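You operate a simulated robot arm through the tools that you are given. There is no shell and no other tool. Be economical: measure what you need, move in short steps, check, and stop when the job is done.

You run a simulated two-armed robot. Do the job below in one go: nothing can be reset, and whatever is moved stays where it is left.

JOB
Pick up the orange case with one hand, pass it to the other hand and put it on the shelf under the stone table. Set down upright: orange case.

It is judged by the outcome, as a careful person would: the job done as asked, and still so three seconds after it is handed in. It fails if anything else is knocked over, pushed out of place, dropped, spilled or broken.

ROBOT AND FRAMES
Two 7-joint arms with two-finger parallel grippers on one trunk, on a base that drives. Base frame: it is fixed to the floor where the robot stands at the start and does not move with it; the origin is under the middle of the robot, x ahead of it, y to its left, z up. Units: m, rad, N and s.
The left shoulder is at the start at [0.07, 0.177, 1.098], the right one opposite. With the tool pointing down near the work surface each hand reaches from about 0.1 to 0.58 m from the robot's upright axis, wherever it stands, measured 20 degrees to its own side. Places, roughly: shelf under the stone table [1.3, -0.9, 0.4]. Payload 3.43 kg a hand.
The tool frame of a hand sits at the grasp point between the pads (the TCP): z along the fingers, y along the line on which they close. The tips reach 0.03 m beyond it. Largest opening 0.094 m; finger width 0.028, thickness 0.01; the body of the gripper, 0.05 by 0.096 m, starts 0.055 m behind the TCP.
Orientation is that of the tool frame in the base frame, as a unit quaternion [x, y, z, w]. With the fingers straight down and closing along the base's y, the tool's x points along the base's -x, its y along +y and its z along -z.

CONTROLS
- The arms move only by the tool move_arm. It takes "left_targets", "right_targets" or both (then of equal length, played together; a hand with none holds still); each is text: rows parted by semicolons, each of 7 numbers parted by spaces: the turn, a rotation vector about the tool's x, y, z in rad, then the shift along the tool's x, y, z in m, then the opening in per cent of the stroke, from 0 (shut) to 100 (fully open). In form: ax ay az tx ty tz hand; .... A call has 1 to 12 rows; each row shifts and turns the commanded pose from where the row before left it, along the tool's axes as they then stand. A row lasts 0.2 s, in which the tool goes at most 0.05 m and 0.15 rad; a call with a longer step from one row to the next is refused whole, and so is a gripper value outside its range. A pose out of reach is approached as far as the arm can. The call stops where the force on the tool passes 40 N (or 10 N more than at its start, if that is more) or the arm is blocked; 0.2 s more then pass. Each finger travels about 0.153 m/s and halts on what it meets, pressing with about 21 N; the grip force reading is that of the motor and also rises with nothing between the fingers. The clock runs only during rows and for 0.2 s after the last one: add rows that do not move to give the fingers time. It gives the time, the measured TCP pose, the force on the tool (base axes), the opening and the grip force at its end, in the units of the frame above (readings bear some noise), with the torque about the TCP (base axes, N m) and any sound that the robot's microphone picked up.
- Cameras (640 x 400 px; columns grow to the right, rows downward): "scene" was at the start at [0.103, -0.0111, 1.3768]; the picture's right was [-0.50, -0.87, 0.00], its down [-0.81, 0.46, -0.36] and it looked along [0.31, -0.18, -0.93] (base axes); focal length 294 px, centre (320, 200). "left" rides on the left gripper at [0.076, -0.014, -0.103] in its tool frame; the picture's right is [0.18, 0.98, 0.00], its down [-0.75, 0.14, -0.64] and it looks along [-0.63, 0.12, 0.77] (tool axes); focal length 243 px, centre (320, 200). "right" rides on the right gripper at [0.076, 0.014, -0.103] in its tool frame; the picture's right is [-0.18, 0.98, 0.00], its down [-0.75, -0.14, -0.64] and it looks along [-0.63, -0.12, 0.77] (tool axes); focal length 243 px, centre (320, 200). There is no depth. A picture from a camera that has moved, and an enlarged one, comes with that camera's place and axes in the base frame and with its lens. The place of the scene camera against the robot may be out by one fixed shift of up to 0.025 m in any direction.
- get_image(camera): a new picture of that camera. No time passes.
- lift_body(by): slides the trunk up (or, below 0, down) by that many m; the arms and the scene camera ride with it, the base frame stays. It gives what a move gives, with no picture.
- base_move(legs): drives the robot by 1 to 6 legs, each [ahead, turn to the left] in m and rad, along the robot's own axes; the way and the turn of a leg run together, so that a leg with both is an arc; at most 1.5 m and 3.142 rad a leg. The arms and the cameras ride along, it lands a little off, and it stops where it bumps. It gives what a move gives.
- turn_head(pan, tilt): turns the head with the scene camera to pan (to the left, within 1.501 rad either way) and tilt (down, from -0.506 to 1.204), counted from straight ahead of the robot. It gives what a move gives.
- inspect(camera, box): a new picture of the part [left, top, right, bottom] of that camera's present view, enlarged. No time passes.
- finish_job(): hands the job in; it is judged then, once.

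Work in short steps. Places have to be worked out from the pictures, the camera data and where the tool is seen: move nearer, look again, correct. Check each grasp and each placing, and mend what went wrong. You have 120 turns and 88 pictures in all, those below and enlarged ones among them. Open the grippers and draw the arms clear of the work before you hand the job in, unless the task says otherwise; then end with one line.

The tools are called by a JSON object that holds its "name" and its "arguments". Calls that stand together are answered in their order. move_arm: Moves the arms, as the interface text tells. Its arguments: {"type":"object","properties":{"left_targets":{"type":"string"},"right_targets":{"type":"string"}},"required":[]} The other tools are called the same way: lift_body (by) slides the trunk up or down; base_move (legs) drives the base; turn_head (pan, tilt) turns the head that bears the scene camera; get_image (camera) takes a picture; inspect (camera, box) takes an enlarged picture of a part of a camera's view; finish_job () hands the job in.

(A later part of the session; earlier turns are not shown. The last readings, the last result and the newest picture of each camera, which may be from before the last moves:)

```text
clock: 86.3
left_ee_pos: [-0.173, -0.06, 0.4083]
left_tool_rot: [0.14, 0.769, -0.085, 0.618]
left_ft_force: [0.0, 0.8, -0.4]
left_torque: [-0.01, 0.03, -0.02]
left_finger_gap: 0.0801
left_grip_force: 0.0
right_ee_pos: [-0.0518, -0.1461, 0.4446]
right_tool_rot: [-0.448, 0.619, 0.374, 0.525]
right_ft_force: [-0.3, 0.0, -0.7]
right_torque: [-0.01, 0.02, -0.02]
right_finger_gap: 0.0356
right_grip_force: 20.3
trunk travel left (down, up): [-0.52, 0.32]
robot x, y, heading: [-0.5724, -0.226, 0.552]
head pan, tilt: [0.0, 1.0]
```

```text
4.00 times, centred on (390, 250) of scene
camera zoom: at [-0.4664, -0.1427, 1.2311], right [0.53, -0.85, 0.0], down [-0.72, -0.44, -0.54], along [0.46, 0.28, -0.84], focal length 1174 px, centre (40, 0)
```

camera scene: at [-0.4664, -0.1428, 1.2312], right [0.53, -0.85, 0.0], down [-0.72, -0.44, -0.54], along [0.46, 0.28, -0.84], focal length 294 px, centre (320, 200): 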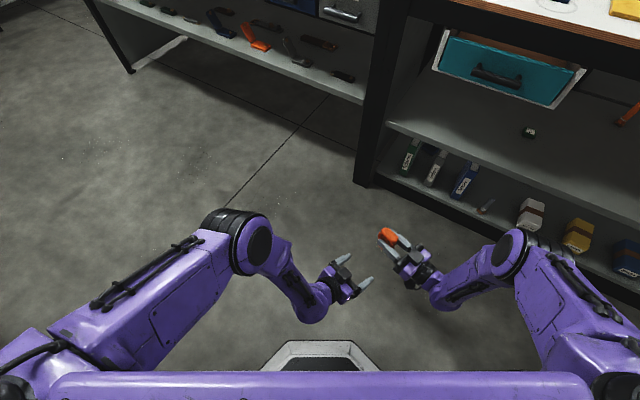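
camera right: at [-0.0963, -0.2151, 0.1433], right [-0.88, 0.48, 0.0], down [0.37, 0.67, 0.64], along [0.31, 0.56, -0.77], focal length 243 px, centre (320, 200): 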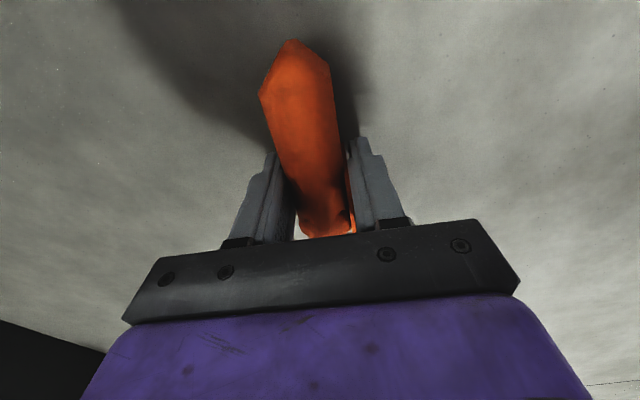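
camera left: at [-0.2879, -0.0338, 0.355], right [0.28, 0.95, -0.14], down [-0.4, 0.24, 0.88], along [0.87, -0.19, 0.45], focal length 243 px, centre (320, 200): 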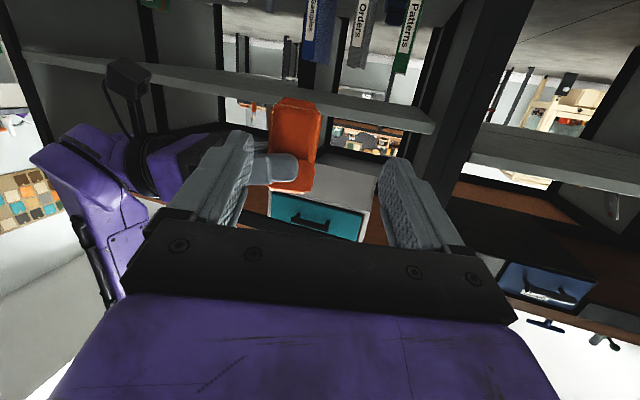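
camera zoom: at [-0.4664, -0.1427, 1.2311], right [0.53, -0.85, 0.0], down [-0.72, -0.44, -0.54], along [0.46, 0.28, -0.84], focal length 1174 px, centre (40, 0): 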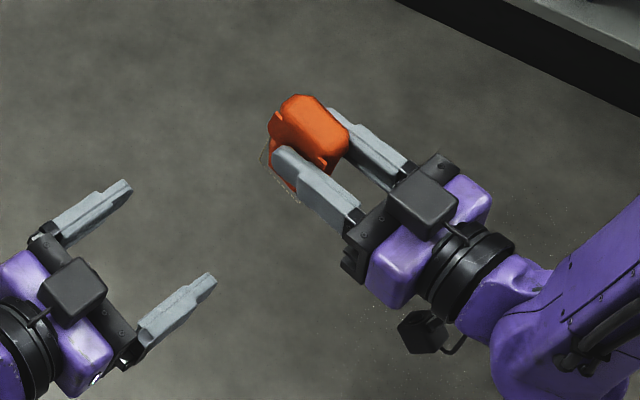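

Case is upright again, center (−0.045, −0.122), z 0.378–0.47. I approach with the left at z≈0.398, under the right finger.

{"name": "move_arm", "arguments": {"left_targets": "0 0 0 0.0043 -0.0184 0.0226 85;0 0 0 -0.0061 0 0.02685 85;0 0 0 -0.0061 0 0.02685 85;0 0 0 -0.0061 0 0.02685 85;0 0 0 -0.0061 0 0.02685 85;0 0 0 0 0 0 85"}}

{"name": "get_image", "arguments": {"camera": "left"}}

{"name": "inspect", "arguments": {"camera": "scene", "box": [310, 200, 470, 300]}}

```text
clock: 87.6
left_ee_pos: [-0.1115, -0.0089, 0.3679]
left_tool_rot: [0.139, 0.792, -0.023, 0.594]
left_ft_force: [-0.6, -1.0, 0.5]
left_torque: [-0.02, -0.02, -0.01]
left_finger_gap: 0.0799
left_grip_force: 0.0
left hand out of reach, approached as far as the arm can: row 4, 5
right_ee_pos: [-0.0521, -0.1457, 0.4453]
right_tool_rot: [-0.448, 0.619, 0.375, 0.525]
right_ft_force: [0.3, 0.1, -0.1]
right_torque: [-0.02, -0.04, 0.0]
right_finger_gap: 0.0357
right_grip_force: 20.9
trunk travel left (down, up): [-0.52, 0.32]
robot x, y, heading: [-0.5773, -0.2207, 0.554]
head pan, tilt: [0.0, 1.0]
stopped in row 6 (left hand): the arm was blocked; the commanded pose is now the measured one
```

```text
25 pictures are left
camera left: at [-0.2309, 0.0128, 0.3231], right [0.2, 0.98, -0.05], down [-0.37, 0.12, 0.92], along [0.91, -0.16, 0.39], focal length 243 px, centre (320, 200)
```

left: 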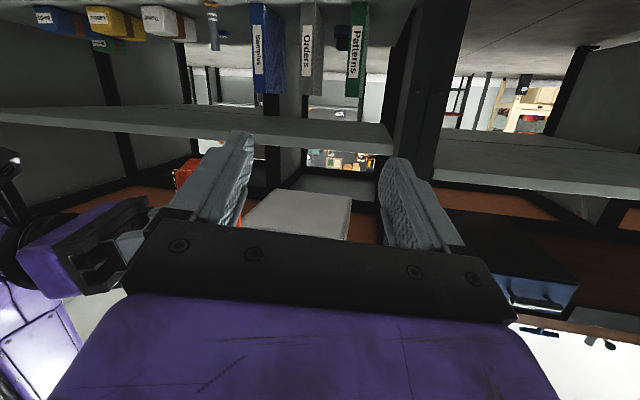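

```text
4.00 times, centred on (390, 250) of scene
camera zoom: at [-0.4664, -0.1427, 1.2311], right [0.53, -0.85, 0.0], down [-0.72, -0.44, -0.54], along [0.46, 0.28, -0.84], focal length 1174 px, centre (40, 0)
```

zoom: 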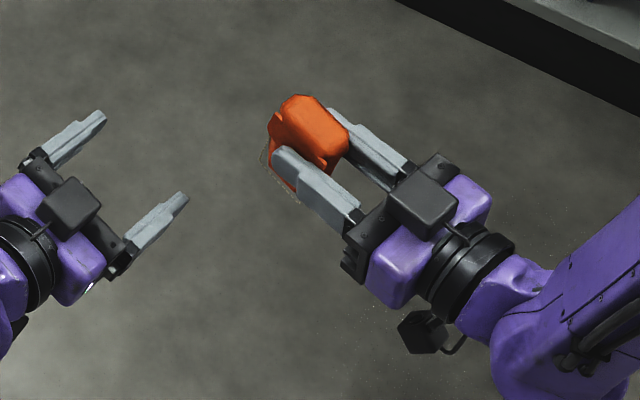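

The left arm hit its joint limit since the handover spot is too far to the right for it. I pull the left hand back and level it, then bring the right hand with the case about 0.19 m to the robot's left-center.

{"name": "move_arm", "arguments": {"left_targets": "0 0 0 0.0084 0.0106 -0.042 85;0 0 0 0.0084 0.0106 -0.042 85;0 0 0 0.0084 0.0106 -0.042 85;0 0 0 0.0084 0.0106 -0.042 85;0 0 0 0.0084 0.0106 -0.042 85;0 0 0 0.0084 0.0106 -0.042 85;0 0 0 0.0084 0.0106 -0.042 85;0.0535 0 -0.0505 0 0 0 85;0.0535 0 -0.0505 0 0 0 85;0 0 0 0 0 0 85;0 0 0 0 0 0 85;0 0 0 0 0 0 85", "right_targets": "0 0 0 0 0 0 0;0 0 0 0 0 0 0;0 0 0 0 0 0 0;0 0 0 0 0 0 0;0 0 0 0 0 0 0;0 0 0 -0.0031 0.0209 0.0171 0;0 0 0 -0.0031 0.0209 0.0171 0;0 0 0 -0.0031 0.0209 0.0171 0;0 0 0 -0.0031 0.0209 0.0171 0;0 0 0 -0.0031 0.0209 0.0171 0;0 0 0 -0.0031 0.0209 0.0171 0;0 0 0 -0.0031 0.0209 0.0171 0"}}

{"name": "get_image", "arguments": {"camera": "scene"}}

{"name": "get_image", "arguments": {"camera": "left"}}

```text
clock: 90.2
left_ee_pos: [-0.3812, 0.1291, 0.4069]
left_tool_rot: [0.129, 0.795, -0.098, 0.584]
left_ft_force: [-0.3, 0.0, 0.0]
left_torque: [-0.01, 0.0, -0.01]
left_finger_gap: 0.0797
left_grip_force: 0.1
right_ee_pos: [-0.1519, 0.0181, 0.4467]
right_tool_rot: [-0.448, 0.619, 0.375, 0.525]
right_ft_force: [0.6, -0.8, -1.0]
right_torque: [0.04, 0.03, -0.02]
right_finger_gap: 0.0355
right_grip_force: 20.7
trunk travel left (down, up): [-0.52, 0.32]
robot x, y, heading: [-0.5738, -0.2222, 0.555]
head pan, tilt: [0.0, 1.0]
```

```text
23 pictures are left
camera scene: at [-0.4669, -0.1422, 1.2311], right [0.53, -0.85, 0.0], down [-0.71, -0.44, -0.54], along [0.46, 0.28, -0.84], focal length 294 px, centre (320, 200)
```

scene: 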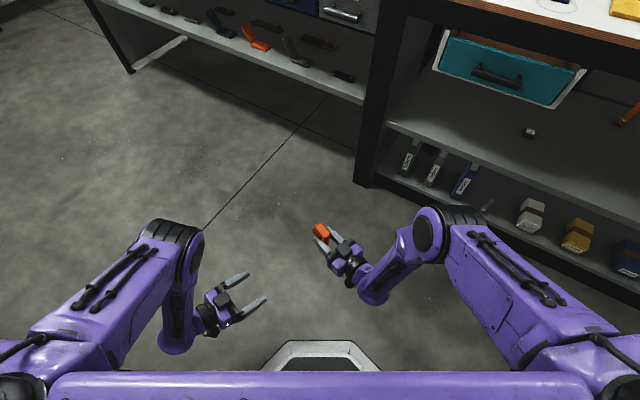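

```text
22 pictures are left
camera left: at [-0.5016, 0.155, 0.3638], right [0.26, 0.95, -0.18], down [-0.32, 0.26, 0.91], along [0.91, -0.18, 0.37], focal length 243 px, centre (320, 200)
```

left: 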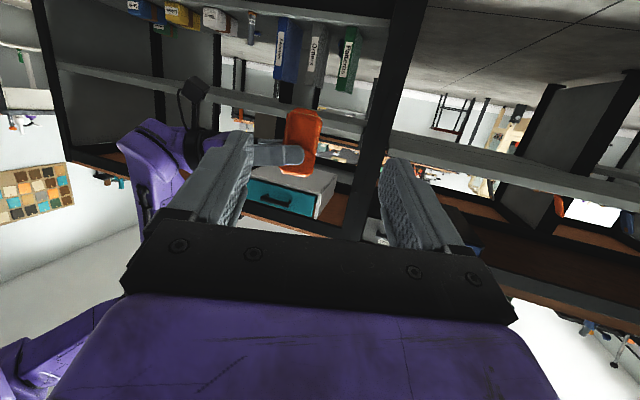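

Everything agrees (case center about (−0.144, 0.041)). Bring the left hand in along its axis, straddling the lower part of the case.

{"name": "move_arm", "arguments": {"left_targets": "0 0 0 -0.0092 -0.002 0.0372 85;0 0 0 -0.0092 -0.002 0.0372 85;0 0 0 -0.0092 -0.002 0.0372 85;0 0 0 -0.0092 -0.002 0.0372 85;0 0 0 -0.0067 0 0.02145 85;0 0 0 -0.0067 0 0.02145 85;0 0 0 -0.0067 0 0.02145 85;0 0 0 -0.0067 0 0.02145 85;0 0 0 0 0 0 85"}}

{"name": "get_image", "arguments": {"camera": "left"}}

```text
clock: 92.2
left_ee_pos: [-0.1552, 0.0451, 0.3977]
left_tool_rot: [0.129, 0.795, -0.097, 0.585]
left_ft_force: [-0.3, 0.0, -0.2]
left_torque: [-0.03, -0.01, 0.02]
left_finger_gap: 0.0801
left_grip_force: 0.0
right_ee_pos: [-0.1513, 0.0163, 0.4455]
right_tool_rot: [-0.448, 0.619, 0.375, 0.525]
right_ft_force: [0.6, 0.3, -1.0]
right_torque: [-0.01, 0.04, 0.0]
right_finger_gap: 0.0354
right_grip_force: 20.8
trunk travel left (down, up): [-0.52, 0.32]
robot x, y, heading: [-0.5728, -0.225, 0.554]
head pan, tilt: [0.0, 1.0]
```

```text
21 pictures are left
camera left: at [-0.2749, 0.0694, 0.3553], right [0.26, 0.95, -0.18], down [-0.32, 0.26, 0.91], along [0.91, -0.18, 0.37], focal length 243 px, centre (320, 200)
```

left: 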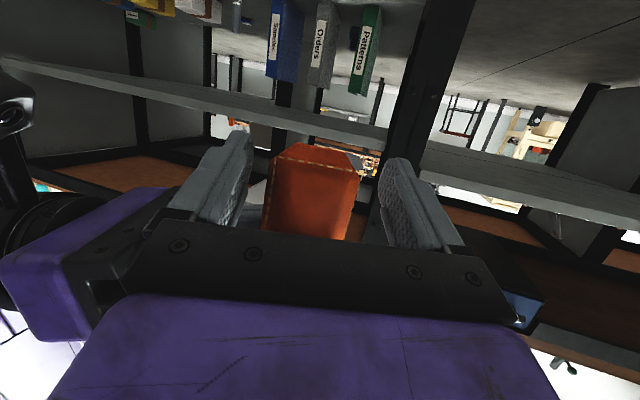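

No contact and the case is centered between the left fingers. Close the left hand.

{"name": "move_arm", "arguments": {"left_targets": "0 0 0 0 0 0 60;0 0 0 0 0 0 40;0 0 0 0 0 0 20;0 0 0 0 0 0 0;0 0 0 0 0 0 0;0 0 0 0 0 0 0"}}

{"name": "get_image", "arguments": {"camera": "left"}}

```text
clock: 93.6
left_ee_pos: [-0.1557, 0.0419, 0.3981]
left_tool_rot: [0.13, 0.795, -0.099, 0.584]
left_ft_force: [-5.4, -20.0, 5.3]
left_torque: [0.65, -0.17, -0.12]
left_finger_gap: 0.0597
left_grip_force: 20.8
right_ee_pos: [-0.1505, 0.0168, 0.4474]
right_tool_rot: [-0.447, 0.618, 0.375, 0.526]
right_ft_force: [4.4, 20.4, -5.5]
right_torque: [0.19, -0.06, -0.08]
right_finger_gap: 0.036
right_grip_force: 20.5
trunk travel left (down, up): [-0.52, 0.32]
robot x, y, heading: [-0.5693, -0.2244, 0.554]
head pan, tilt: [0.0, 1.0]
```

```text
20 pictures are left
camera left: at [-0.2753, 0.0689, 0.3551], right [0.26, 0.95, -0.18], down [-0.32, 0.26, 0.91], along [0.91, -0.18, 0.37], focal length 243 px, centre (320, 200)
```

left: 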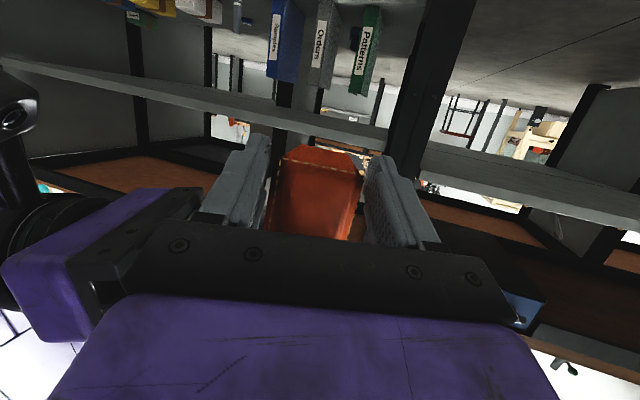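

Both hold it. Now open the right hand only partway (to ~58 mm) and withdraw it along its fingers.

{"name": "move_arm", "arguments": {"right_targets": "0 0 0 0 0 0 45;0 0 0 0 0 0 58;0 0 0 0 0 0 58;0 0 0 0 0 -0.03 58;0 0 0 0 0 -0.03 58;0 0 0 0 0 -0.03 58;0 0 0 0 0 -0.04 58;0 0 0 0 0 -0.04 58"}}

{"name": "inspect", "arguments": {"camera": "left", "box": [200, 110, 440, 260]}}

```text
clock: 95.4
left_ee_pos: [-0.1563, 0.0433, 0.3981]
left_tool_rot: [0.129, 0.795, -0.097, 0.585]
left_ft_force: [-0.4, -1.0, -0.7]
left_torque: [0.01, 0.01, 0.03]
left_finger_gap: 0.0593
left_grip_force: 20.9
right_ee_pos: [-0.2033, -0.1433, 0.474]
right_tool_rot: [-0.446, 0.619, 0.374, 0.526]
right_ft_force: [-0.5, -0.5, -0.1]
right_torque: [-0.01, -0.02, 0.02]
right_finger_gap: 0.0544
right_grip_force: 0.0
trunk travel left (down, up): [-0.52, 0.32]
robot x, y, heading: [-0.5751, -0.219, 0.557]
head pan, tilt: [0.0, 1.0]
```

```text
2.67 times, centred on (320, 185) of left
camera zoom: at [-0.275, 0.0694, 0.3554], right [0.26, 0.95, -0.18], down [-0.32, 0.26, 0.91], along [0.91, -0.18, 0.37], focal length 647 px, centre (320, 240)
```

zoom: 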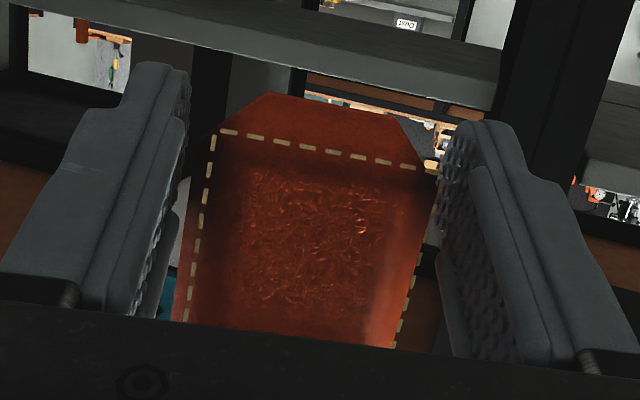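

Handover succeeded; the left hand holds the case (0.0593, 21 N), near upright. Now move away to mid-aisle and turn right to drive along the aisle.

{"name": "base_move", "arguments": {"legs": [[0.2, 0], [0, -1.07], [0, -1.06]]}}

{"name": "turn_head", "arguments": {"pan": 0.3, "tilt": 0.5}}

{"name": "get_image", "arguments": {"camera": "scene"}}

```text
clock: 102.4
left_ee_pos: [-0.4019, -0.6121, 0.3988]
left_tool_rot: [0.758, 0.27, -0.56, 0.197]
left_ft_force: [-0.4, 0.6, -1.4]
left_torque: [0.01, 0.02, 0.02]
left_finger_gap: 0.059
left_grip_force: 20.7
right_ee_pos: [-0.5334, -0.4725, 0.4736]
right_tool_rot: [0.327, 0.691, -0.28, 0.581]
right_ft_force: [0.5, 0.6, 0.3]
right_torque: [0.01, 0.0, -0.02]
right_finger_gap: 0.0544
right_grip_force: 0.1
trunk travel left (down, up): [-0.52, 0.32]
robot x, y, heading: [-0.404, -0.1198, -1.576]
head pan, tilt: [0.0, 1.0]
```

```text
clock: 103.3
left_ee_pos: [-0.3998, -0.6123, 0.3977]
left_tool_rot: [0.758, 0.271, -0.559, 0.197]
left_ft_force: [0.4, 0.7, -1.3]
left_torque: [0.0, 0.01, 0.02]
left_finger_gap: 0.0586
left_grip_force: 21.3
right_ee_pos: [-0.5326, -0.472, 0.4748]
right_tool_rot: [0.326, 0.691, -0.279, 0.582]
right_ft_force: [1.4, -0.6, 1.3]
right_torque: [-0.02, -0.02, 0.02]
right_finger_gap: 0.0546
right_grip_force: 0.1
trunk travel left (down, up): [-0.52, 0.32]
robot x, y, heading: [-0.4033, -0.1194, -1.584]
head pan, tilt: [0.3, 0.499]
```

```text
18 pictures are left
camera scene: at [-0.3741, -0.2384, 1.2721], right [-0.96, -0.29, 0.0], down [-0.14, 0.46, -0.88], along [0.25, -0.84, -0.48], focal length 294 px, centre (320, 200)
```

scene: 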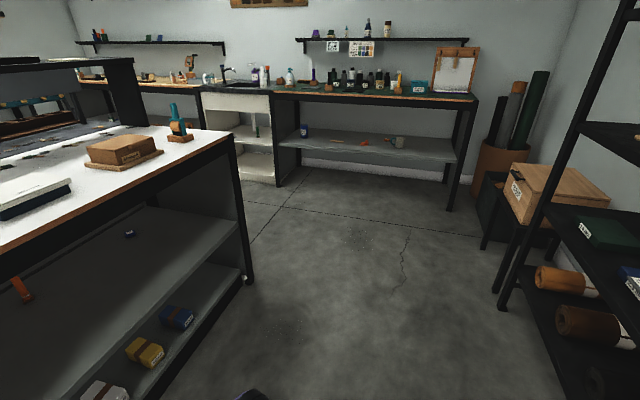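

Path along the aisle is clear and the case is still held. Drive 1.72 m to the corridor, then turn left to face +x.

{"name": "base_move", "arguments": {"legs": [[0.9, 0.0], [0.82, 0.0], [0, 1.57]]}}

{"name": "get_image", "arguments": {"camera": "scene"}}

```text
clock: 115.9
left_ee_pos: [0.0871, -1.841, 0.3968]
left_tool_rot: [0.342, 0.729, -0.254, 0.535]
left_ft_force: [0.6, -0.3, -0.2]
left_torque: [-0.01, 0.02, -0.02]
left_finger_gap: 0.0586
left_grip_force: 21.0
right_ee_pos: [-0.0525, -1.9744, 0.4747]
right_tool_rot: [-0.262, 0.718, 0.217, 0.608]
right_ft_force: [-0.8, 0.4, -0.1]
right_torque: [-0.01, -0.03, 0.0]
right_finger_gap: 0.0545
right_grip_force: 0.2
trunk travel left (down, up): [-0.52, 0.32]
robot x, y, heading: [-0.4073, -1.8489, 0.004]
head pan, tilt: [0.3, 0.499]
```

```text
17 pictures are left
camera scene: at [-0.2665, -1.8056, 1.2722], right [0.3, -0.95, 0.0], down [-0.46, -0.14, -0.88], along [0.84, 0.26, -0.48], focal length 294 px, centre (320, 200)
```

scene: 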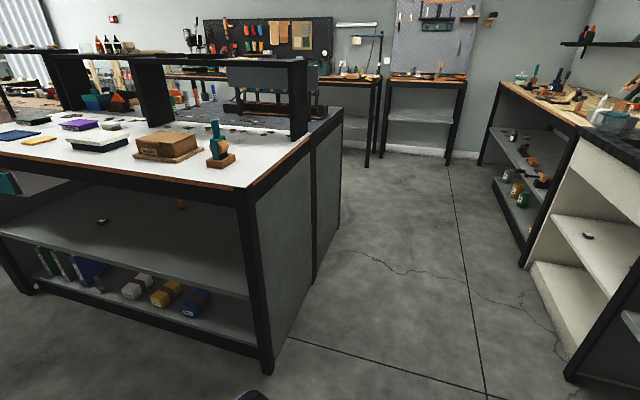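

The stone table is the grey-topped one, x≈0.95–1.5, closed at its end; beyond it is a free aisle. I drive along the corridor at y≈−2.0 to x≈2.15 and turn left.

{"name": "base_move", "arguments": {"legs": [[0, -0.15], [1.0, 0], [0, 0.15], [1.5, 0], [0.05, 0]]}}

{"name": "turn_head", "arguments": {"pan": 1.2, "tilt": 0.5}}

{"name": "get_image", "arguments": {"camera": "scene"}}

```text
clock: 129.9
left_ee_pos: [2.6177, -1.9976, 0.3974]
left_tool_rot: [0.344, 0.728, -0.256, 0.535]
left_ft_force: [-0.7, -0.7, -0.4]
left_torque: [-0.02, 0.01, -0.02]
left_finger_gap: 0.0584
left_grip_force: 21.1
right_ee_pos: [2.4787, -2.1288, 0.4731]
right_tool_rot: [-0.258, 0.72, 0.214, 0.608]
right_ft_force: [0.0, 0.0, -0.5]
right_torque: [0.0, -0.01, 0.02]
right_finger_gap: 0.0547
right_grip_force: 0.0
trunk travel left (down, up): [-0.52, 0.32]
robot x, y, heading: [2.1253, -2.0019, -0.003]
head pan, tilt: [0.3, 0.499]
```

```text
clock: 131.1
left_ee_pos: [2.6178, -1.9973, 0.3988]
left_tool_rot: [0.344, 0.728, -0.256, 0.535]
left_ft_force: [0.5, 0.5, -0.3]
left_torque: [0.01, -0.02, 0.02]
left_finger_gap: 0.0587
left_grip_force: 20.8
right_ee_pos: [2.4772, -2.1292, 0.4747]
right_tool_rot: [-0.259, 0.718, 0.215, 0.609]
right_ft_force: [0.0, 1.1, 0.0]
right_torque: [-0.01, -0.02, -0.03]
right_finger_gap: 0.0544
right_grip_force: 0.0
trunk travel left (down, up): [-0.52, 0.32]
robot x, y, heading: [2.1285, -2.0071, -0.004]
head pan, tilt: [1.201, 0.499]
```

```text
16 pictures are left
camera scene: at [2.2112, -1.9003, 1.2722], right [0.93, -0.37, 0.0], down [-0.18, -0.45, -0.88], along [0.32, 0.82, -0.48], focal length 294 px, centre (320, 200)
```

scene: 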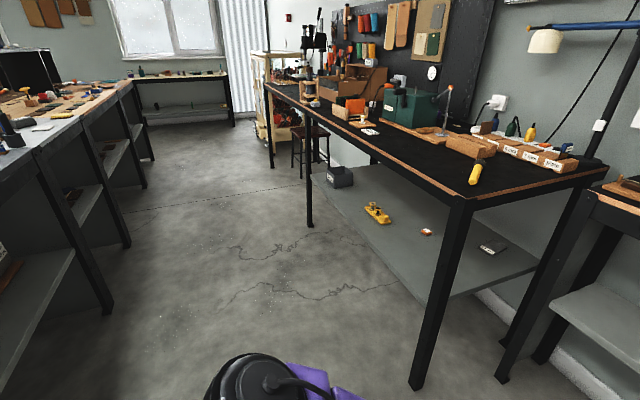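

Aisle between the stone table (front x≈1.55) and the back bench (x≈2.85) is clear. Drive to (2.24, −0.93) and turn to face the stone table.

{"name": "base_move", "arguments": {"legs": [[0.11, 0], [0, 1.575], [1.07, 0], [0, 1.57]]}}

{"name": "turn_head", "arguments": {"pan": 0.0, "tilt": 0.7}}

{"name": "get_image", "arguments": {"camera": "scene"}}

```text
clock: 145.0
left_ee_pos: [1.7536, -0.9431, 0.398]
left_tool_rot: [0.726, -0.349, -0.533, -0.26]
left_ft_force: [-0.1, -0.4, -0.6]
left_torque: [-0.01, 0.01, 0.03]
left_finger_gap: 0.0582
left_grip_force: 20.9
right_ee_pos: [1.896, -0.8133, 0.4737]
right_tool_rot: [0.721, 0.255, -0.609, 0.211]
right_ft_force: [0.9, -0.1, -0.5]
right_torque: [0.0, -0.02, 0.0]
right_finger_gap: 0.0547
right_grip_force: 0.0
trunk travel left (down, up): [-0.52, 0.32]
robot x, y, heading: [2.2506, -0.9474, 3.127]
head pan, tilt: [1.201, 0.499]
```

```text
clock: 146.4
left_ee_pos: [1.7539, -0.9421, 0.3976]
left_tool_rot: [0.726, -0.349, -0.533, -0.259]
left_ft_force: [0.6, -0.2, -0.8]
left_torque: [-0.04, -0.03, -0.01]
left_finger_gap: 0.0587
left_grip_force: 21.1
right_ee_pos: [1.8953, -0.8136, 0.4743]
right_tool_rot: [0.721, 0.254, -0.61, 0.211]
right_ft_force: [0.1, 0.2, 0.5]
right_torque: [0.0, 0.04, 0.0]
right_finger_gap: 0.0548
right_grip_force: 0.0
trunk travel left (down, up): [-0.52, 0.32]
robot x, y, heading: [2.2465, -0.9436, 3.122]
head pan, tilt: [0.0, 0.7]
```

```text
15 pictures are left
camera scene: at [2.1181, -0.9266, 1.2545], right [0.02, 1.0, 0.0], down [0.64, -0.01, -0.76], along [-0.76, 0.01, -0.64], focal length 294 px, centre (320, 200)
```

scene: 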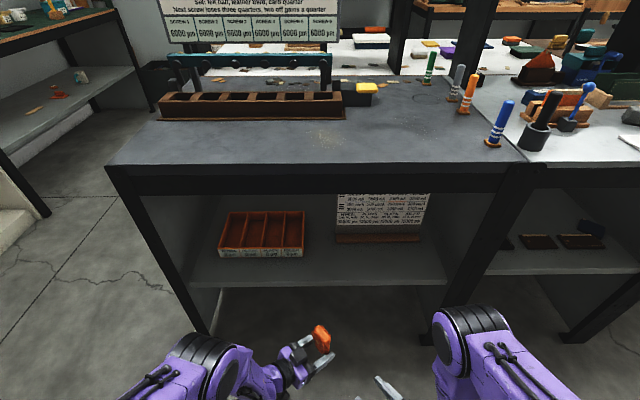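

The shelf (z≈0.40, front x≈1.535) has a tray at left and a sign stand behind; the spot around (1.43, −0.80) is free. I raise the trunk slightly, move the right hand back, and slowly yaw the left hand to point at the shelf.

{"name": "lift_body", "arguments": {"by": 0.07}}

{"name": "move_arm", "arguments": {"left_targets": "0 0 0 0.0062 0.0166 -0.02 0;0 0 0 0.0062 0.0166 -0.02 0;0 0 0 0.0062 0.0166 -0.02 0;-0.0716 0 -0.0224 0 0 0 0;-0.0716 0 -0.0224 0 0 0 0;-0.0716 0 -0.0224 0 0 0 0;-0.0716 0 -0.0224 0 0 0 0;-0.0716 0 -0.0224 0 0 0 0;-0.0716 0 -0.0224 0 0 0 0;-0.0716 0 -0.0224 0 0 0 0;-0.0716 0 -0.0224 0 0 0 0;-0.0716 0 -0.0224 0 0 0 0", "right_targets": "0 0 0 -0.02 0 -0.027 58;0 0 0 -0.02 0 -0.027 58;0 0 0 -0.02 0 -0.027 58;0 0 0 0 0 0 58;0 0 0 0 0 0 58;0 0 0 0 0 0 58;0 0 0 0 0 0 58;0 0 0 0 0 0 58;0 0 0 0 0 0 58;0 0 0 0 0 0 58;0 0 0 0 0 0 58;0 0 0 0 0 0 58"}}

{"name": "move_arm", "arguments": {"left_targets": "-0.0716 0 -0.0224 0 0 0 0;-0.0716 0 -0.0224 0 0 0 0;-0.0716 0 -0.0224 0 0 0 0;0 0 0 0 0 0 0"}}

{"name": "get_image", "arguments": {"camera": "scene"}}

```text
clock: 147.5
left_ee_pos: [1.7542, -0.9437, 0.4678]
left_tool_rot: [0.726, -0.348, -0.533, -0.259]
left_ft_force: [-0.2, 0.1, -1.1]
left_torque: [-0.01, -0.03, 0.01]
left_finger_gap: 0.0585
left_grip_force: 20.9
right_ee_pos: [1.8963, -0.8141, 0.5437]
right_tool_rot: [0.72, 0.254, -0.61, 0.211]
right_ft_force: [0.1, -0.1, -0.3]
right_torque: [0.01, 0.0, 0.02]
right_finger_gap: 0.0545
right_grip_force: 0.1
trunk travel left (down, up): [-0.59, 0.25]
robot x, y, heading: [2.2506, -0.945, 3.124]
head pan, tilt: [0.0, 0.7]
```

```text
clock: 150.1
left_ee_pos: [1.7544, -1.0238, 0.4677]
left_tool_rot: [0.802, -0.088, -0.588, -0.067]
left_ft_force: [0.8, 0.5, -0.6]
left_torque: [-0.02, -0.01, -0.01]
left_finger_gap: 0.0584
left_grip_force: 20.9
right_ee_pos: [1.951, -0.7692, 0.6171]
right_tool_rot: [0.72, 0.254, -0.61, 0.211]
right_ft_force: [-0.3, 0.5, 0.3]
right_torque: [0.03, -0.01, -0.03]
right_finger_gap: 0.0547
right_grip_force: 0.1
trunk travel left (down, up): [-0.59, 0.25]
robot x, y, heading: [2.2498, -0.9491, 3.124]
head pan, tilt: [0.0, 0.7]
```

```text
clock: 151.1
left_ee_pos: [1.7536, -1.0244, 0.468]
left_tool_rot: [0.806, 0.002, -0.591, 0.0]
left_ft_force: [-0.8, 0.0, 0.1]
left_torque: [0.0, -0.01, -0.03]
left_finger_gap: 0.0585
left_grip_force: 21.3
right_ee_pos: [1.9502, -0.7687, 0.6176]
right_tool_rot: [0.721, 0.255, -0.609, 0.211]
right_ft_force: [0.5, 0.4, 0.2]
right_torque: [0.05, -0.02, 0.04]
right_finger_gap: 0.0544
right_grip_force: 0.1
trunk travel left (down, up): [-0.59, 0.25]
robot x, y, heading: [2.2493, -0.9463, 3.12]
head pan, tilt: [0.0, 0.7]
```

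```text
14 pictures are left
camera scene: at [2.1181, -0.9265, 1.3245], right [0.02, 1.0, 0.0], down [0.64, -0.01, -0.76], along [-0.76, 0.01, -0.64], focal length 294 px, centre (320, 200)
```

scene: 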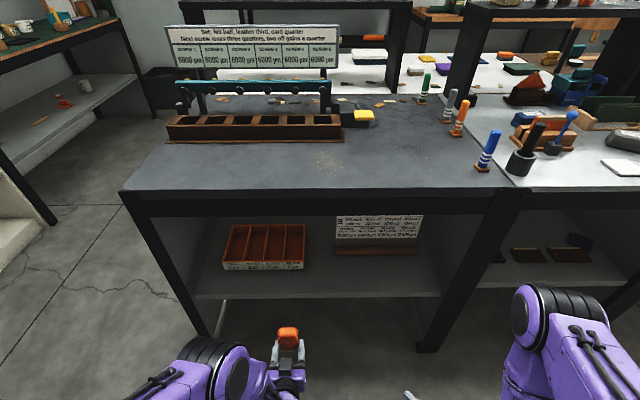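

Case is held upright pointing at the shelf. Shift the robot ~0.22 m to its right and ~0.17 m closer.

{"name": "base_move", "arguments": {"legs": [[0, -0.9], [0.28, 0], [0, 0.92]]}}

{"name": "get_image", "arguments": {"camera": "scene"}}

{"name": "get_image", "arguments": {"camera": "left"}}

```text
clock: 156.8
left_ee_pos: [1.6062, -0.589, 0.4679]
left_tool_rot: [0.792, -0.166, -0.573, -0.131]
left_ft_force: [5.3, -0.1, 9.0]
left_torque: [-0.16, 0.21, 0.22]
left_finger_gap: 0.0585
left_grip_force: 20.8
right_ee_pos: [1.8754, -0.4431, 0.6168]
right_tool_rot: [0.757, 0.104, -0.64, 0.083]
right_ft_force: [0.1, 0.2, -0.6]
right_torque: [0.01, 0.01, -0.03]
right_finger_gap: 0.0544
right_grip_force: 0.1
trunk travel left (down, up): [-0.59, 0.25]
robot x, y, heading: [2.0832, -0.7206, 2.716]
head pan, tilt: [0.0, 0.7]
stopped in leg 3: the force on the tool passed its limit (the readings are from after the stop); the commanded pose is now the measured one
```

```text
13 pictures are left
camera scene: at [1.9633, -0.6498, 1.3247], right [0.41, 0.91, 0.0], down [0.59, -0.26, -0.77], along [-0.7, 0.32, -0.64], focal length 294 px, centre (320, 200)
```

scene: 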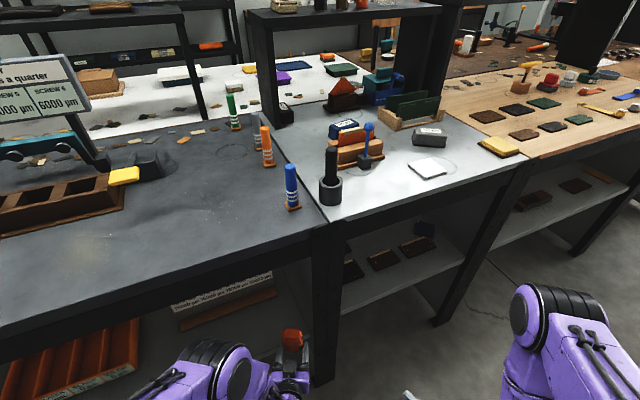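

```text
12 pictures are left
camera left: at [1.7212, -0.6245, 0.427], right [-0.35, -0.92, -0.19], down [0.28, -0.3, 0.91], along [-0.89, 0.27, 0.36], focal length 243 px, centre (320, 200)
```

left: 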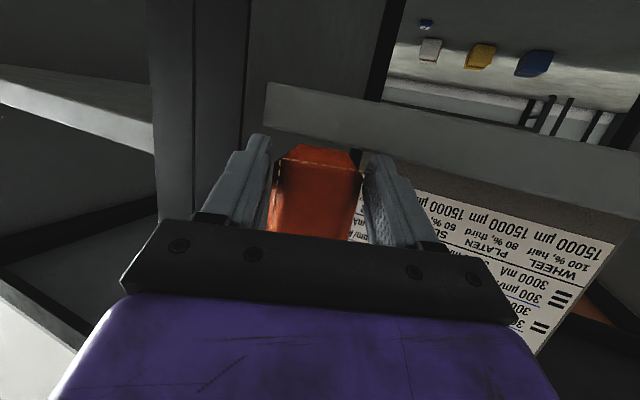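

The hand brushed the table leg while turning; the case is still held. Back off along the heading, then turn to face the shelf squarely.

{"name": "base_move", "arguments": {"legs": [[-0.14, 0], [0, 0.41]]}}

{"name": "get_image", "arguments": {"camera": "left"}}

{"name": "get_image", "arguments": {"camera": "scene"}}

```text
clock: 159.3
left_ee_pos: [1.7176, -0.846, 0.4672]
left_tool_rot: [0.809, -0.002, -0.588, -0.011]
left_ft_force: [0.2, -0.3, 0.4]
left_torque: [0.02, -0.01, -0.01]
left_finger_gap: 0.0585
left_grip_force: 20.8
right_ee_pos: [1.9087, -0.6048, 0.6164]
right_tool_rot: [0.72, 0.256, -0.609, 0.213]
right_ft_force: [0.4, 0.7, -1.2]
right_torque: [-0.01, -0.01, 0.0]
right_finger_gap: 0.0547
right_grip_force: 0.0
trunk travel left (down, up): [-0.59, 0.25]
robot x, y, heading: [2.2094, -0.7794, 3.122]
head pan, tilt: [0.0, 0.7]
```

```text
11 pictures are left
camera left: at [1.8387, -0.8331, 0.4262], right [0.04, -0.98, -0.19], down [0.37, -0.16, 0.91], along [-0.93, -0.11, 0.36], focal length 243 px, centre (320, 200)
```

left: 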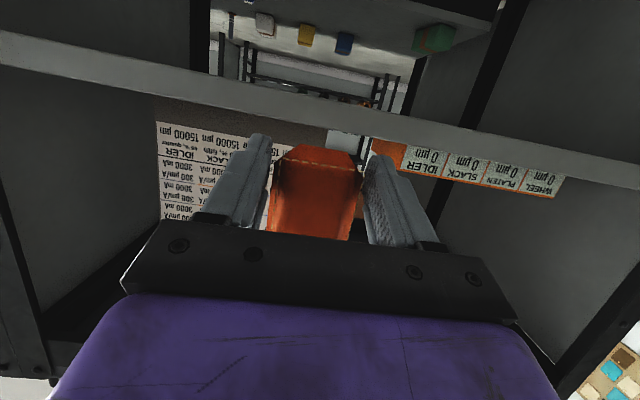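

```text
10 pictures are left
camera scene: at [2.0762, -0.7601, 1.3244], right [0.01, 1.0, 0.0], down [0.64, -0.01, -0.76], along [-0.76, 0.01, -0.64], focal length 294 px, centre (320, 200)
```

scene: 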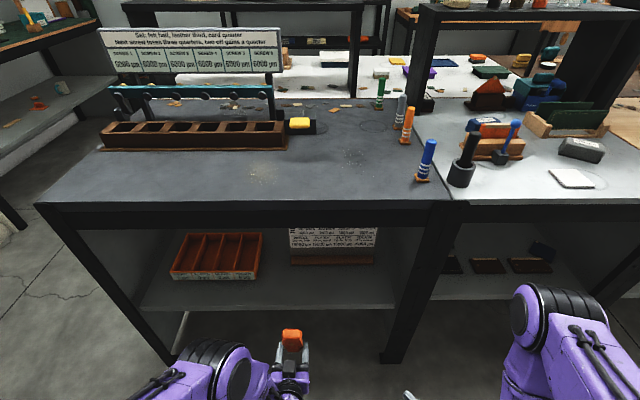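

From the left camera the shelf top is about z≈0.445 with front edge x≈1.57, so I raise 0.06 m more before going in, then drive 0.1 m closer.

{"name": "lift_body", "arguments": {"by": 0.06}}

{"name": "base_move", "arguments": {"legs": [[0.1, 0]]}}

{"name": "get_image", "arguments": {"camera": "left"}}

```text
clock: 160.3
left_ee_pos: [1.7194, -0.8468, 0.5265]
left_tool_rot: [0.809, -0.003, -0.587, -0.012]
left_ft_force: [0.0, 0.2, -0.7]
left_torque: [-0.03, -0.05, -0.01]
left_finger_gap: 0.0583
left_grip_force: 20.9
right_ee_pos: [1.9066, -0.6037, 0.6767]
right_tool_rot: [0.72, 0.256, -0.609, 0.212]
right_ft_force: [-0.3, -0.4, 1.4]
right_torque: [0.0, 0.01, -0.01]
right_finger_gap: 0.0545
right_grip_force: 0.1
trunk travel left (down, up): [-0.65, 0.19]
robot x, y, heading: [2.2053, -0.7793, 3.122]
head pan, tilt: [0.0, 0.7]
```

```text
clock: 161.5
left_ee_pos: [1.6172, -0.8459, 0.5263]
left_tool_rot: [0.81, -0.002, -0.587, -0.011]
left_ft_force: [-0.9, 0.5, -0.9]
left_torque: [0.01, 0.01, 0.01]
left_finger_gap: 0.0585
left_grip_force: 21.2
right_ee_pos: [1.8072, -0.6024, 0.676]
right_tool_rot: [0.72, 0.255, -0.609, 0.212]
right_ft_force: [-1.1, 0.1, 0.0]
right_torque: [0.02, -0.01, -0.03]
right_finger_gap: 0.0545
right_grip_force: 0.1
trunk travel left (down, up): [-0.65, 0.19]
robot x, y, heading: [2.1085, -0.7747, 3.125]
head pan, tilt: [0.0, 0.7]
```

```text
9 pictures are left
camera left: at [1.7383, -0.8316, 0.4859], right [0.04, -0.98, -0.19], down [0.37, -0.16, 0.91], along [-0.93, -0.11, 0.36], focal length 243 px, centre (320, 200)
```

left: 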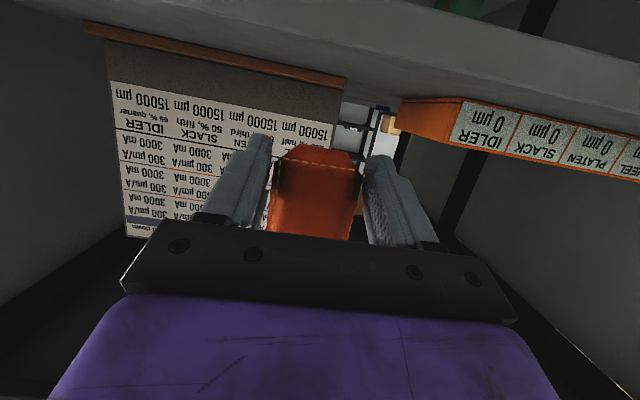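

Clear way in: tray edge at y≈−1.02, sign base behind at x≈1.34. I extend the left hand 0.115 m to x≈1.50, y≈−0.83.

{"name": "move_arm", "arguments": {"left_targets": "0 0 0 -0.0089 -0.004 0.0275 0;0 0 0 -0.0089 -0.004 0.0275 0;0 0 0 -0.0089 -0.004 0.0275 0;0 0 0 -0.0089 -0.004 0.0275 0;0 0 0 0 0 0 0"}}

{"name": "get_image", "arguments": {"camera": "scene"}}

```text
clock: 162.7
left_ee_pos: [1.5029, -0.829, 0.5281]
left_tool_rot: [0.809, -0.003, -0.587, -0.011]
left_ft_force: [-0.6, -0.2, -0.7]
left_torque: [-0.01, 0.0, -0.02]
left_finger_gap: 0.0585
left_grip_force: 21.4
right_ee_pos: [1.8078, -0.6021, 0.6773]
right_tool_rot: [0.72, 0.256, -0.609, 0.213]
right_ft_force: [-0.6, 0.2, -0.7]
right_torque: [-0.01, -0.01, -0.01]
right_finger_gap: 0.0543
right_grip_force: 0.2
trunk travel left (down, up): [-0.65, 0.19]
robot x, y, heading: [2.1069, -0.7724, 3.122]
head pan, tilt: [0.0, 0.7]
```

```text
8 pictures are left
camera scene: at [1.976, -0.7582, 1.3845], right [0.01, 1.0, 0.0], down [0.64, -0.01, -0.76], along [-0.76, 0.01, -0.64], focal length 294 px, centre (320, 200)
```

scene: 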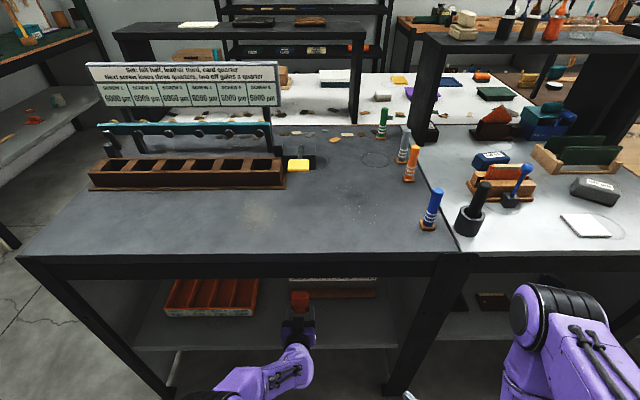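

Over the shelf with the edge at x≈1.57. Lower slowly.

{"name": "move_arm", "arguments": {"left_targets": "0 0 0 0.0143 0 0.0046 0;0 0 0 0.0143 0 0.0046 0;0 0 0 0.0143 0 0.0046 0;0 0 0 0.0038 0 0.0012 0;0 0 0 0 0 0 0"}}

{"name": "get_image", "arguments": {"camera": "left"}}

```text
clock: 163.9
left_ee_pos: [1.5032, -0.8286, 0.5276]
left_tool_rot: [0.809, -0.002, -0.587, -0.011]
left_ft_force: [-0.3, 0.2, -0.7]
left_torque: [0.03, -0.02, -0.05]
left_finger_gap: 0.0586
left_grip_force: 20.9
left hand out of reach, approached as far as the arm can: row 1, 2, 3, 4
right_ee_pos: [1.8081, -0.6038, 0.6762]
right_tool_rot: [0.72, 0.256, -0.609, 0.212]
right_ft_force: [0.3, 0.5, 0.4]
right_torque: [0.02, 0.03, -0.01]
right_finger_gap: 0.0546
right_grip_force: 0.1
trunk travel left (down, up): [-0.65, 0.19]
robot x, y, heading: [2.1061, -0.7778, 3.124]
head pan, tilt: [0.0, 0.7]
```

```text
7 pictures are left
camera left: at [1.6236, -0.8149, 0.487], right [0.04, -0.98, -0.19], down [0.37, -0.16, 0.91], along [-0.93, -0.11, 0.36], focal length 243 px, centre (320, 200)
```

left: 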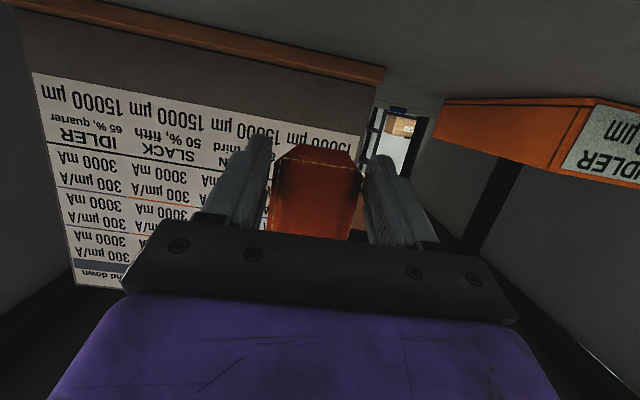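

The arm itself cannot go lower here, so I undo that command and lower with the trunk instead.

{"name": "move_arm", "arguments": {"left_targets": "0 0 0 -0.0038 0 -0.0012 0;0 0 0 -0.0143 0 -0.0046 0;0 0 0 -0.0143 0 -0.0046 0;0 0 0 -0.0143 0 -0.0046 0"}}

{"name": "lift_body", "arguments": {"by": -0.05}}

```text
clock: 164.9
left_ee_pos: [1.5041, -0.831, 0.575]
left_tool_rot: [0.81, -0.002, -0.587, -0.011]
left_ft_force: [-1.0, 0.8, 0.1]
left_torque: [-0.03, 0.0, 0.01]
left_finger_gap: 0.0588
left_grip_force: 20.9
right_ee_pos: [1.8068, -0.6026, 0.6768]
right_tool_rot: [0.72, 0.256, -0.609, 0.212]
right_ft_force: [0.1, -0.5, -0.1]
right_torque: [-0.07, 0.01, 0.0]
right_finger_gap: 0.0546
right_grip_force: 0.1
trunk travel left (down, up): [-0.65, 0.19]
robot x, y, heading: [2.1054, -0.7773, 3.13]
head pan, tilt: [0.0, 0.7]
```

```text
clock: 165.8
left_ee_pos: [1.502, -0.8289, 0.5252]
left_tool_rot: [0.809, -0.003, -0.587, -0.012]
left_ft_force: [0.0, -0.3, -0.5]
left_torque: [0.01, -0.01, 0.04]
left_finger_gap: 0.0583
left_grip_force: 20.8
right_ee_pos: [1.8077, -0.6018, 0.6259]
right_tool_rot: [0.72, 0.257, -0.609, 0.213]
right_ft_force: [0.4, -0.4, 0.1]
right_torque: [-0.02, -0.02, 0.0]
right_finger_gap: 0.0545
right_grip_force: 0.1
trunk travel left (down, up): [-0.6, 0.24]
robot x, y, heading: [2.1107, -0.7801, 3.136]
head pan, tilt: [0.0, 0.7]
```

Now lower with the trunk to just above contact.

{"name": "lift_body", "arguments": {"by": -0.048}}

{"name": "lift_body", "arguments": {"by": -0.006}}

{"name": "inspect", "arguments": {"camera": "scene", "box": [240, 250, 360, 325]}}

```text
clock: 166.7
left_ee_pos: [1.5039, -0.8292, 0.4782]
left_tool_rot: [0.809, -0.002, -0.588, -0.011]
left_ft_force: [-0.4, -0.4, 0.1]
left_torque: [-0.02, 0.0, 0.03]
left_finger_gap: 0.0588
left_grip_force: 20.5
right_ee_pos: [1.8083, -0.6025, 0.5789]
right_tool_rot: [0.721, 0.256, -0.608, 0.212]
right_ft_force: [-0.9, 0.1, 0.8]
right_torque: [0.0, 0.01, -0.01]
right_finger_gap: 0.0544
right_grip_force: 0.1
trunk travel left (down, up): [-0.552, 0.288]
robot x, y, heading: [2.1083, -0.7734, 3.129]
head pan, tilt: [0.0, 0.7]
```

```text
clock: 167.3
left_ee_pos: [1.5041, -0.8284, 0.4731]
left_tool_rot: [0.809, -0.002, -0.587, -0.011]
left_ft_force: [-0.4, 0.6, 2.4]
left_torque: [-0.12, 0.07, 0.01]
left_finger_gap: 0.0583
left_grip_force: 21.0
right_ee_pos: [1.8086, -0.603, 0.5724]
right_tool_rot: [0.72, 0.256, -0.609, 0.212]
right_ft_force: [0.2, -0.8, -0.4]
right_torque: [-0.01, 0.02, 0.0]
right_finger_gap: 0.0545
right_grip_force: 0.0
trunk travel left (down, up): [-0.546, 0.294]
robot x, y, heading: [2.1069, -0.7782, 3.129]
head pan, tilt: [0.0, 0.7]
```

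```text
5.33 times, centred on (300, 288) of scene
camera zoom: at [1.9766, -0.7583, 1.2806], right [0.01, 1.0, 0.0], down [0.64, -0.01, -0.77], along [-0.77, 0.01, -0.64], focal length 1566 px, centre (427, -267)
```

zoom: 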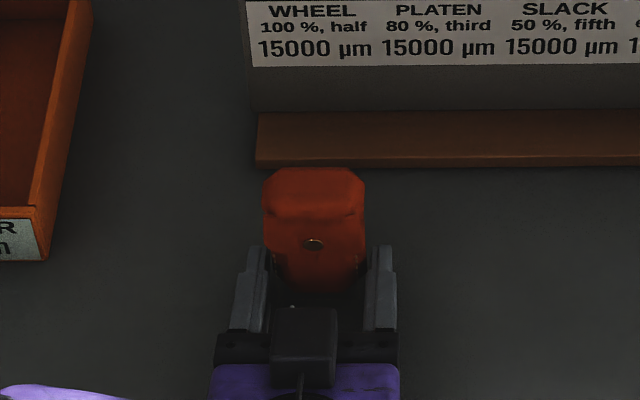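

First light contact (2.4 N up). Lower another 3 mm steps and watch the force.

{"name": "lift_body", "arguments": {"by": -0.003}}

{"name": "lift_body", "arguments": {"by": -0.003}}

```text
clock: 167.8
left_ee_pos: [1.5034, -0.8294, 0.473]
left_tool_rot: [0.807, -0.002, -0.591, -0.011]
left_ft_force: [3.0, -0.6, 20.6]
left_torque: [-0.65, 0.38, 0.1]
left_finger_gap: 0.0584
left_grip_force: 20.7
right_ee_pos: [1.8096, -0.6039, 0.5704]
right_tool_rot: [0.72, 0.256, -0.61, 0.212]
right_ft_force: [0.5, 1.0, 0.0]
right_torque: [-0.01, -0.01, 0.01]
right_finger_gap: 0.0546
right_grip_force: 0.0
trunk travel left (down, up): [-0.543, 0.297]
robot x, y, heading: [2.1054, -0.7785, 3.13]
head pan, tilt: [0.0, 0.7]
```

```text
clock: 168.3
left_ee_pos: [1.5029, -0.8296, 0.4724]
left_tool_rot: [0.805, -0.001, -0.593, -0.01]
left_ft_force: [6.0, -2.4, 39.8]
left_torque: [-1.29, 0.85, 0.13]
left_finger_gap: 0.0582
left_grip_force: 20.7
right_ee_pos: [1.8105, -0.6023, 0.5679]
right_tool_rot: [0.719, 0.255, -0.611, 0.211]
right_ft_force: [0.3, -0.8, -0.5]
right_torque: [0.02, -0.02, 0.04]
right_finger_gap: 0.0545
right_grip_force: 0.1
trunk travel left (down, up): [-0.54, 0.3]
robot x, y, heading: [2.1088, -0.7775, 3.124]
head pan, tilt: [0.0, 0.7]
```

Firmly on the shelf. Relieve 4 mm of preload and open the left hand gently.

{"name": "lift_body", "arguments": {"by": 0.004}}

{"name": "move_arm", "arguments": {"left_targets": "0 0 0 0 0 0 64;0 0 0 0 0 0 68;0 0 0 0 0 0 74;0 0 0 0 0 0 80;0 0 0 0 0 0 80;0 0 0 0 0 0 80"}}

{"name": "inspect", "arguments": {"camera": "scene", "box": [240, 250, 360, 325]}}

```text
clock: 168.8
left_ee_pos: [1.5032, -0.8281, 0.4723]
left_tool_rot: [0.808, -0.002, -0.589, -0.011]
left_ft_force: [-6.5, -0.9, 25.8]
left_torque: [-0.77, 0.79, -0.05]
left_finger_gap: 0.0584
left_grip_force: 20.6
right_ee_pos: [1.809, -0.6035, 0.5723]
right_tool_rot: [0.719, 0.257, -0.61, 0.213]
right_ft_force: [0.3, -0.1, 0.0]
right_torque: [0.02, 0.0, 0.01]
right_finger_gap: 0.0546
right_grip_force: 0.1
trunk travel left (down, up): [-0.544, 0.296]
robot x, y, heading: [2.1028, -0.777, 3.13]
head pan, tilt: [0.0, 0.7]
```

```text
clock: 170.2
left_ee_pos: [1.5033, -0.828, 0.473]
left_tool_rot: [0.808, -0.004, -0.59, -0.012]
left_ft_force: [-7.9, 21.0, 22.7]
left_torque: [-0.28, 0.78, -0.82]
left_finger_gap: 0.0631
left_grip_force: 0.0
right_ee_pos: [1.8078, -0.6015, 0.5699]
right_tool_rot: [0.719, 0.255, -0.611, 0.212]
right_ft_force: [-0.8, 0.3, 0.8]
right_torque: [-0.02, -0.02, 0.01]
right_finger_gap: 0.0546
right_grip_force: 0.0
trunk travel left (down, up): [-0.544, 0.296]
robot x, y, heading: [2.1098, -0.7779, 3.132]
head pan, tilt: [0.0, 0.7]
```

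```text
5.33 times, centred on (300, 288) of scene
camera zoom: at [1.9791, -0.7558, 1.2788], right [0.02, 1.0, 0.0], down [0.64, -0.01, -0.77], along [-0.77, 0.01, -0.64], focal length 1566 px, centre (427, -267)
```

zoom: 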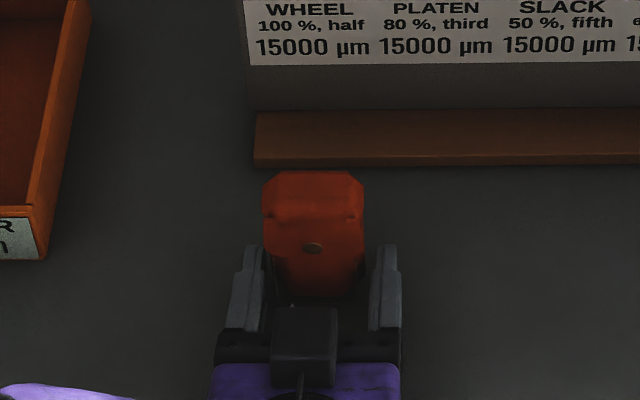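

The fingertip is pressing the shelf and sticking. The case is free (gap 0.063), so raise 5 mm and continue opening.

{"name": "lift_body", "arguments": {"by": 0.006}}

{"name": "move_arm", "arguments": {"left_targets": "0 0 0 0 0 0 80;0 0 0 0 0 0 85;0 0 0 0 0 0 85"}}

{"name": "inspect", "arguments": {"camera": "scene", "box": [240, 250, 360, 325]}}

```text
clock: 170.8
left_ee_pos: [1.5042, -0.8314, 0.4733]
left_tool_rot: [0.811, 0.0, -0.585, -0.008]
left_ft_force: [-0.5, -0.8, -0.2]
left_torque: [0.02, -0.04, 0.02]
left_finger_gap: 0.0754
left_grip_force: 0.1
right_ee_pos: [1.8069, -0.6028, 0.5766]
right_tool_rot: [0.72, 0.256, -0.609, 0.213]
right_ft_force: [0.1, 0.0, -0.8]
right_torque: [0.0, -0.01, 0.03]
right_finger_gap: 0.0543
right_grip_force: 0.1
trunk travel left (down, up): [-0.55, 0.29]
robot x, y, heading: [2.1056, -0.7745, 3.13]
head pan, tilt: [0.0, 0.7]
```

```text
clock: 171.6
left_ee_pos: [1.5035, -0.8299, 0.4766]
left_tool_rot: [0.81, -0.003, -0.587, -0.011]
left_ft_force: [0.2, 0.8, -0.1]
left_torque: [0.02, 0.01, -0.03]
left_finger_gap: 0.0799
left_grip_force: 0.1
right_ee_pos: [1.8072, -0.603, 0.578]
right_tool_rot: [0.72, 0.256, -0.609, 0.213]
right_ft_force: [0.3, 0.1, -0.7]
right_torque: [-0.01, 0.01, 0.04]
right_finger_gap: 0.0544
right_grip_force: 0.1
trunk travel left (down, up): [-0.55, 0.29]
robot x, y, heading: [2.1041, -0.7747, 3.126]
head pan, tilt: [0.0, 0.7]
```

```text
5.33 times, centred on (300, 288) of scene
camera zoom: at [1.9762, -0.7582, 1.2845], right [0.01, 1.0, 0.0], down [0.64, -0.01, -0.76], along [-0.76, 0.01, -0.64], focal length 1566 px, centre (427, -267)
```

zoom: 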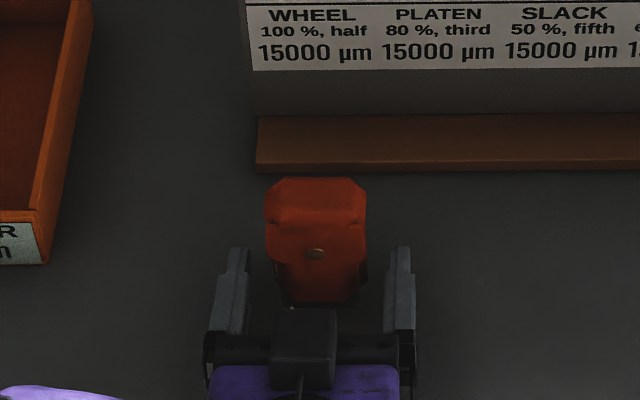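

The case stands free on the shelf. Withdraw the left hand straight back, first with the arm.

{"name": "move_arm", "arguments": {"left_targets": "0 0 0 0.0093 0 -0.0285 85;0 0 0 0.0093 0 -0.0285 85;0 0 0 0.0093 0 -0.0285 85;0 0 0 0.0093 0 -0.0285 85;0 0 0 0.0093 0 -0.0285 85"}}

{"name": "base_move", "arguments": {"legs": [[-0.2, 0]]}}

{"name": "get_image", "arguments": {"camera": "scene"}}

```text
clock: 172.8
left_ee_pos: [1.6542, -0.8314, 0.4758]
left_tool_rot: [0.809, -0.002, -0.587, -0.011]
left_ft_force: [-0.6, -0.6, 0.0]
left_torque: [-0.01, -0.01, 0.02]
left_finger_gap: 0.0798
left_grip_force: 0.0
right_ee_pos: [1.807, -0.6013, 0.5766]
right_tool_rot: [0.72, 0.255, -0.609, 0.212]
right_ft_force: [-0.1, 0.3, 0.3]
right_torque: [0.02, -0.03, 0.05]
right_finger_gap: 0.0545
right_grip_force: 0.0
trunk travel left (down, up): [-0.55, 0.29]
robot x, y, heading: [2.1043, -0.7753, 3.134]
head pan, tilt: [0.0, 0.7]
```

```text
clock: 174.4
left_ee_pos: [1.8514, -0.8341, 0.4775]
left_tool_rot: [0.809, -0.002, -0.587, -0.011]
left_ft_force: [-0.4, -0.2, 0.4]
left_torque: [0.03, 0.0, -0.01]
left_finger_gap: 0.0799
left_grip_force: 0.0
right_ee_pos: [2.0074, -0.6059, 0.5773]
right_tool_rot: [0.721, 0.255, -0.609, 0.211]
right_ft_force: [-0.6, -0.4, 0.2]
right_torque: [-0.04, 0.02, 0.01]
right_finger_gap: 0.0545
right_grip_force: 0.1
trunk travel left (down, up): [-0.55, 0.29]
robot x, y, heading: [2.3084, -0.7784, 3.126]
head pan, tilt: [0.0, 0.7]
```

```text
3 pictures are left
camera scene: at [2.1761, -0.7613, 1.2846], right [0.01, 1.0, 0.0], down [0.64, -0.01, -0.77], along [-0.77, 0.01, -0.64], focal length 294 px, centre (320, 200)
```

scene: 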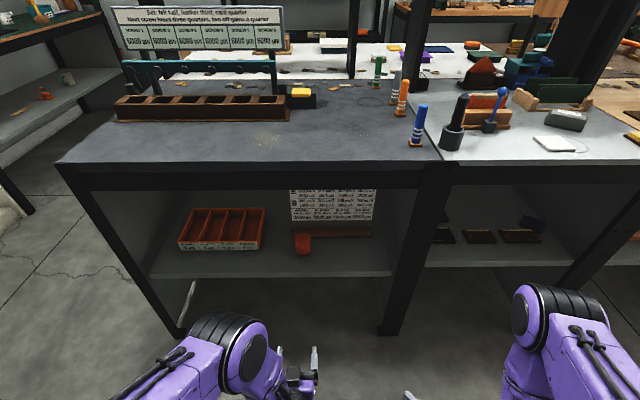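

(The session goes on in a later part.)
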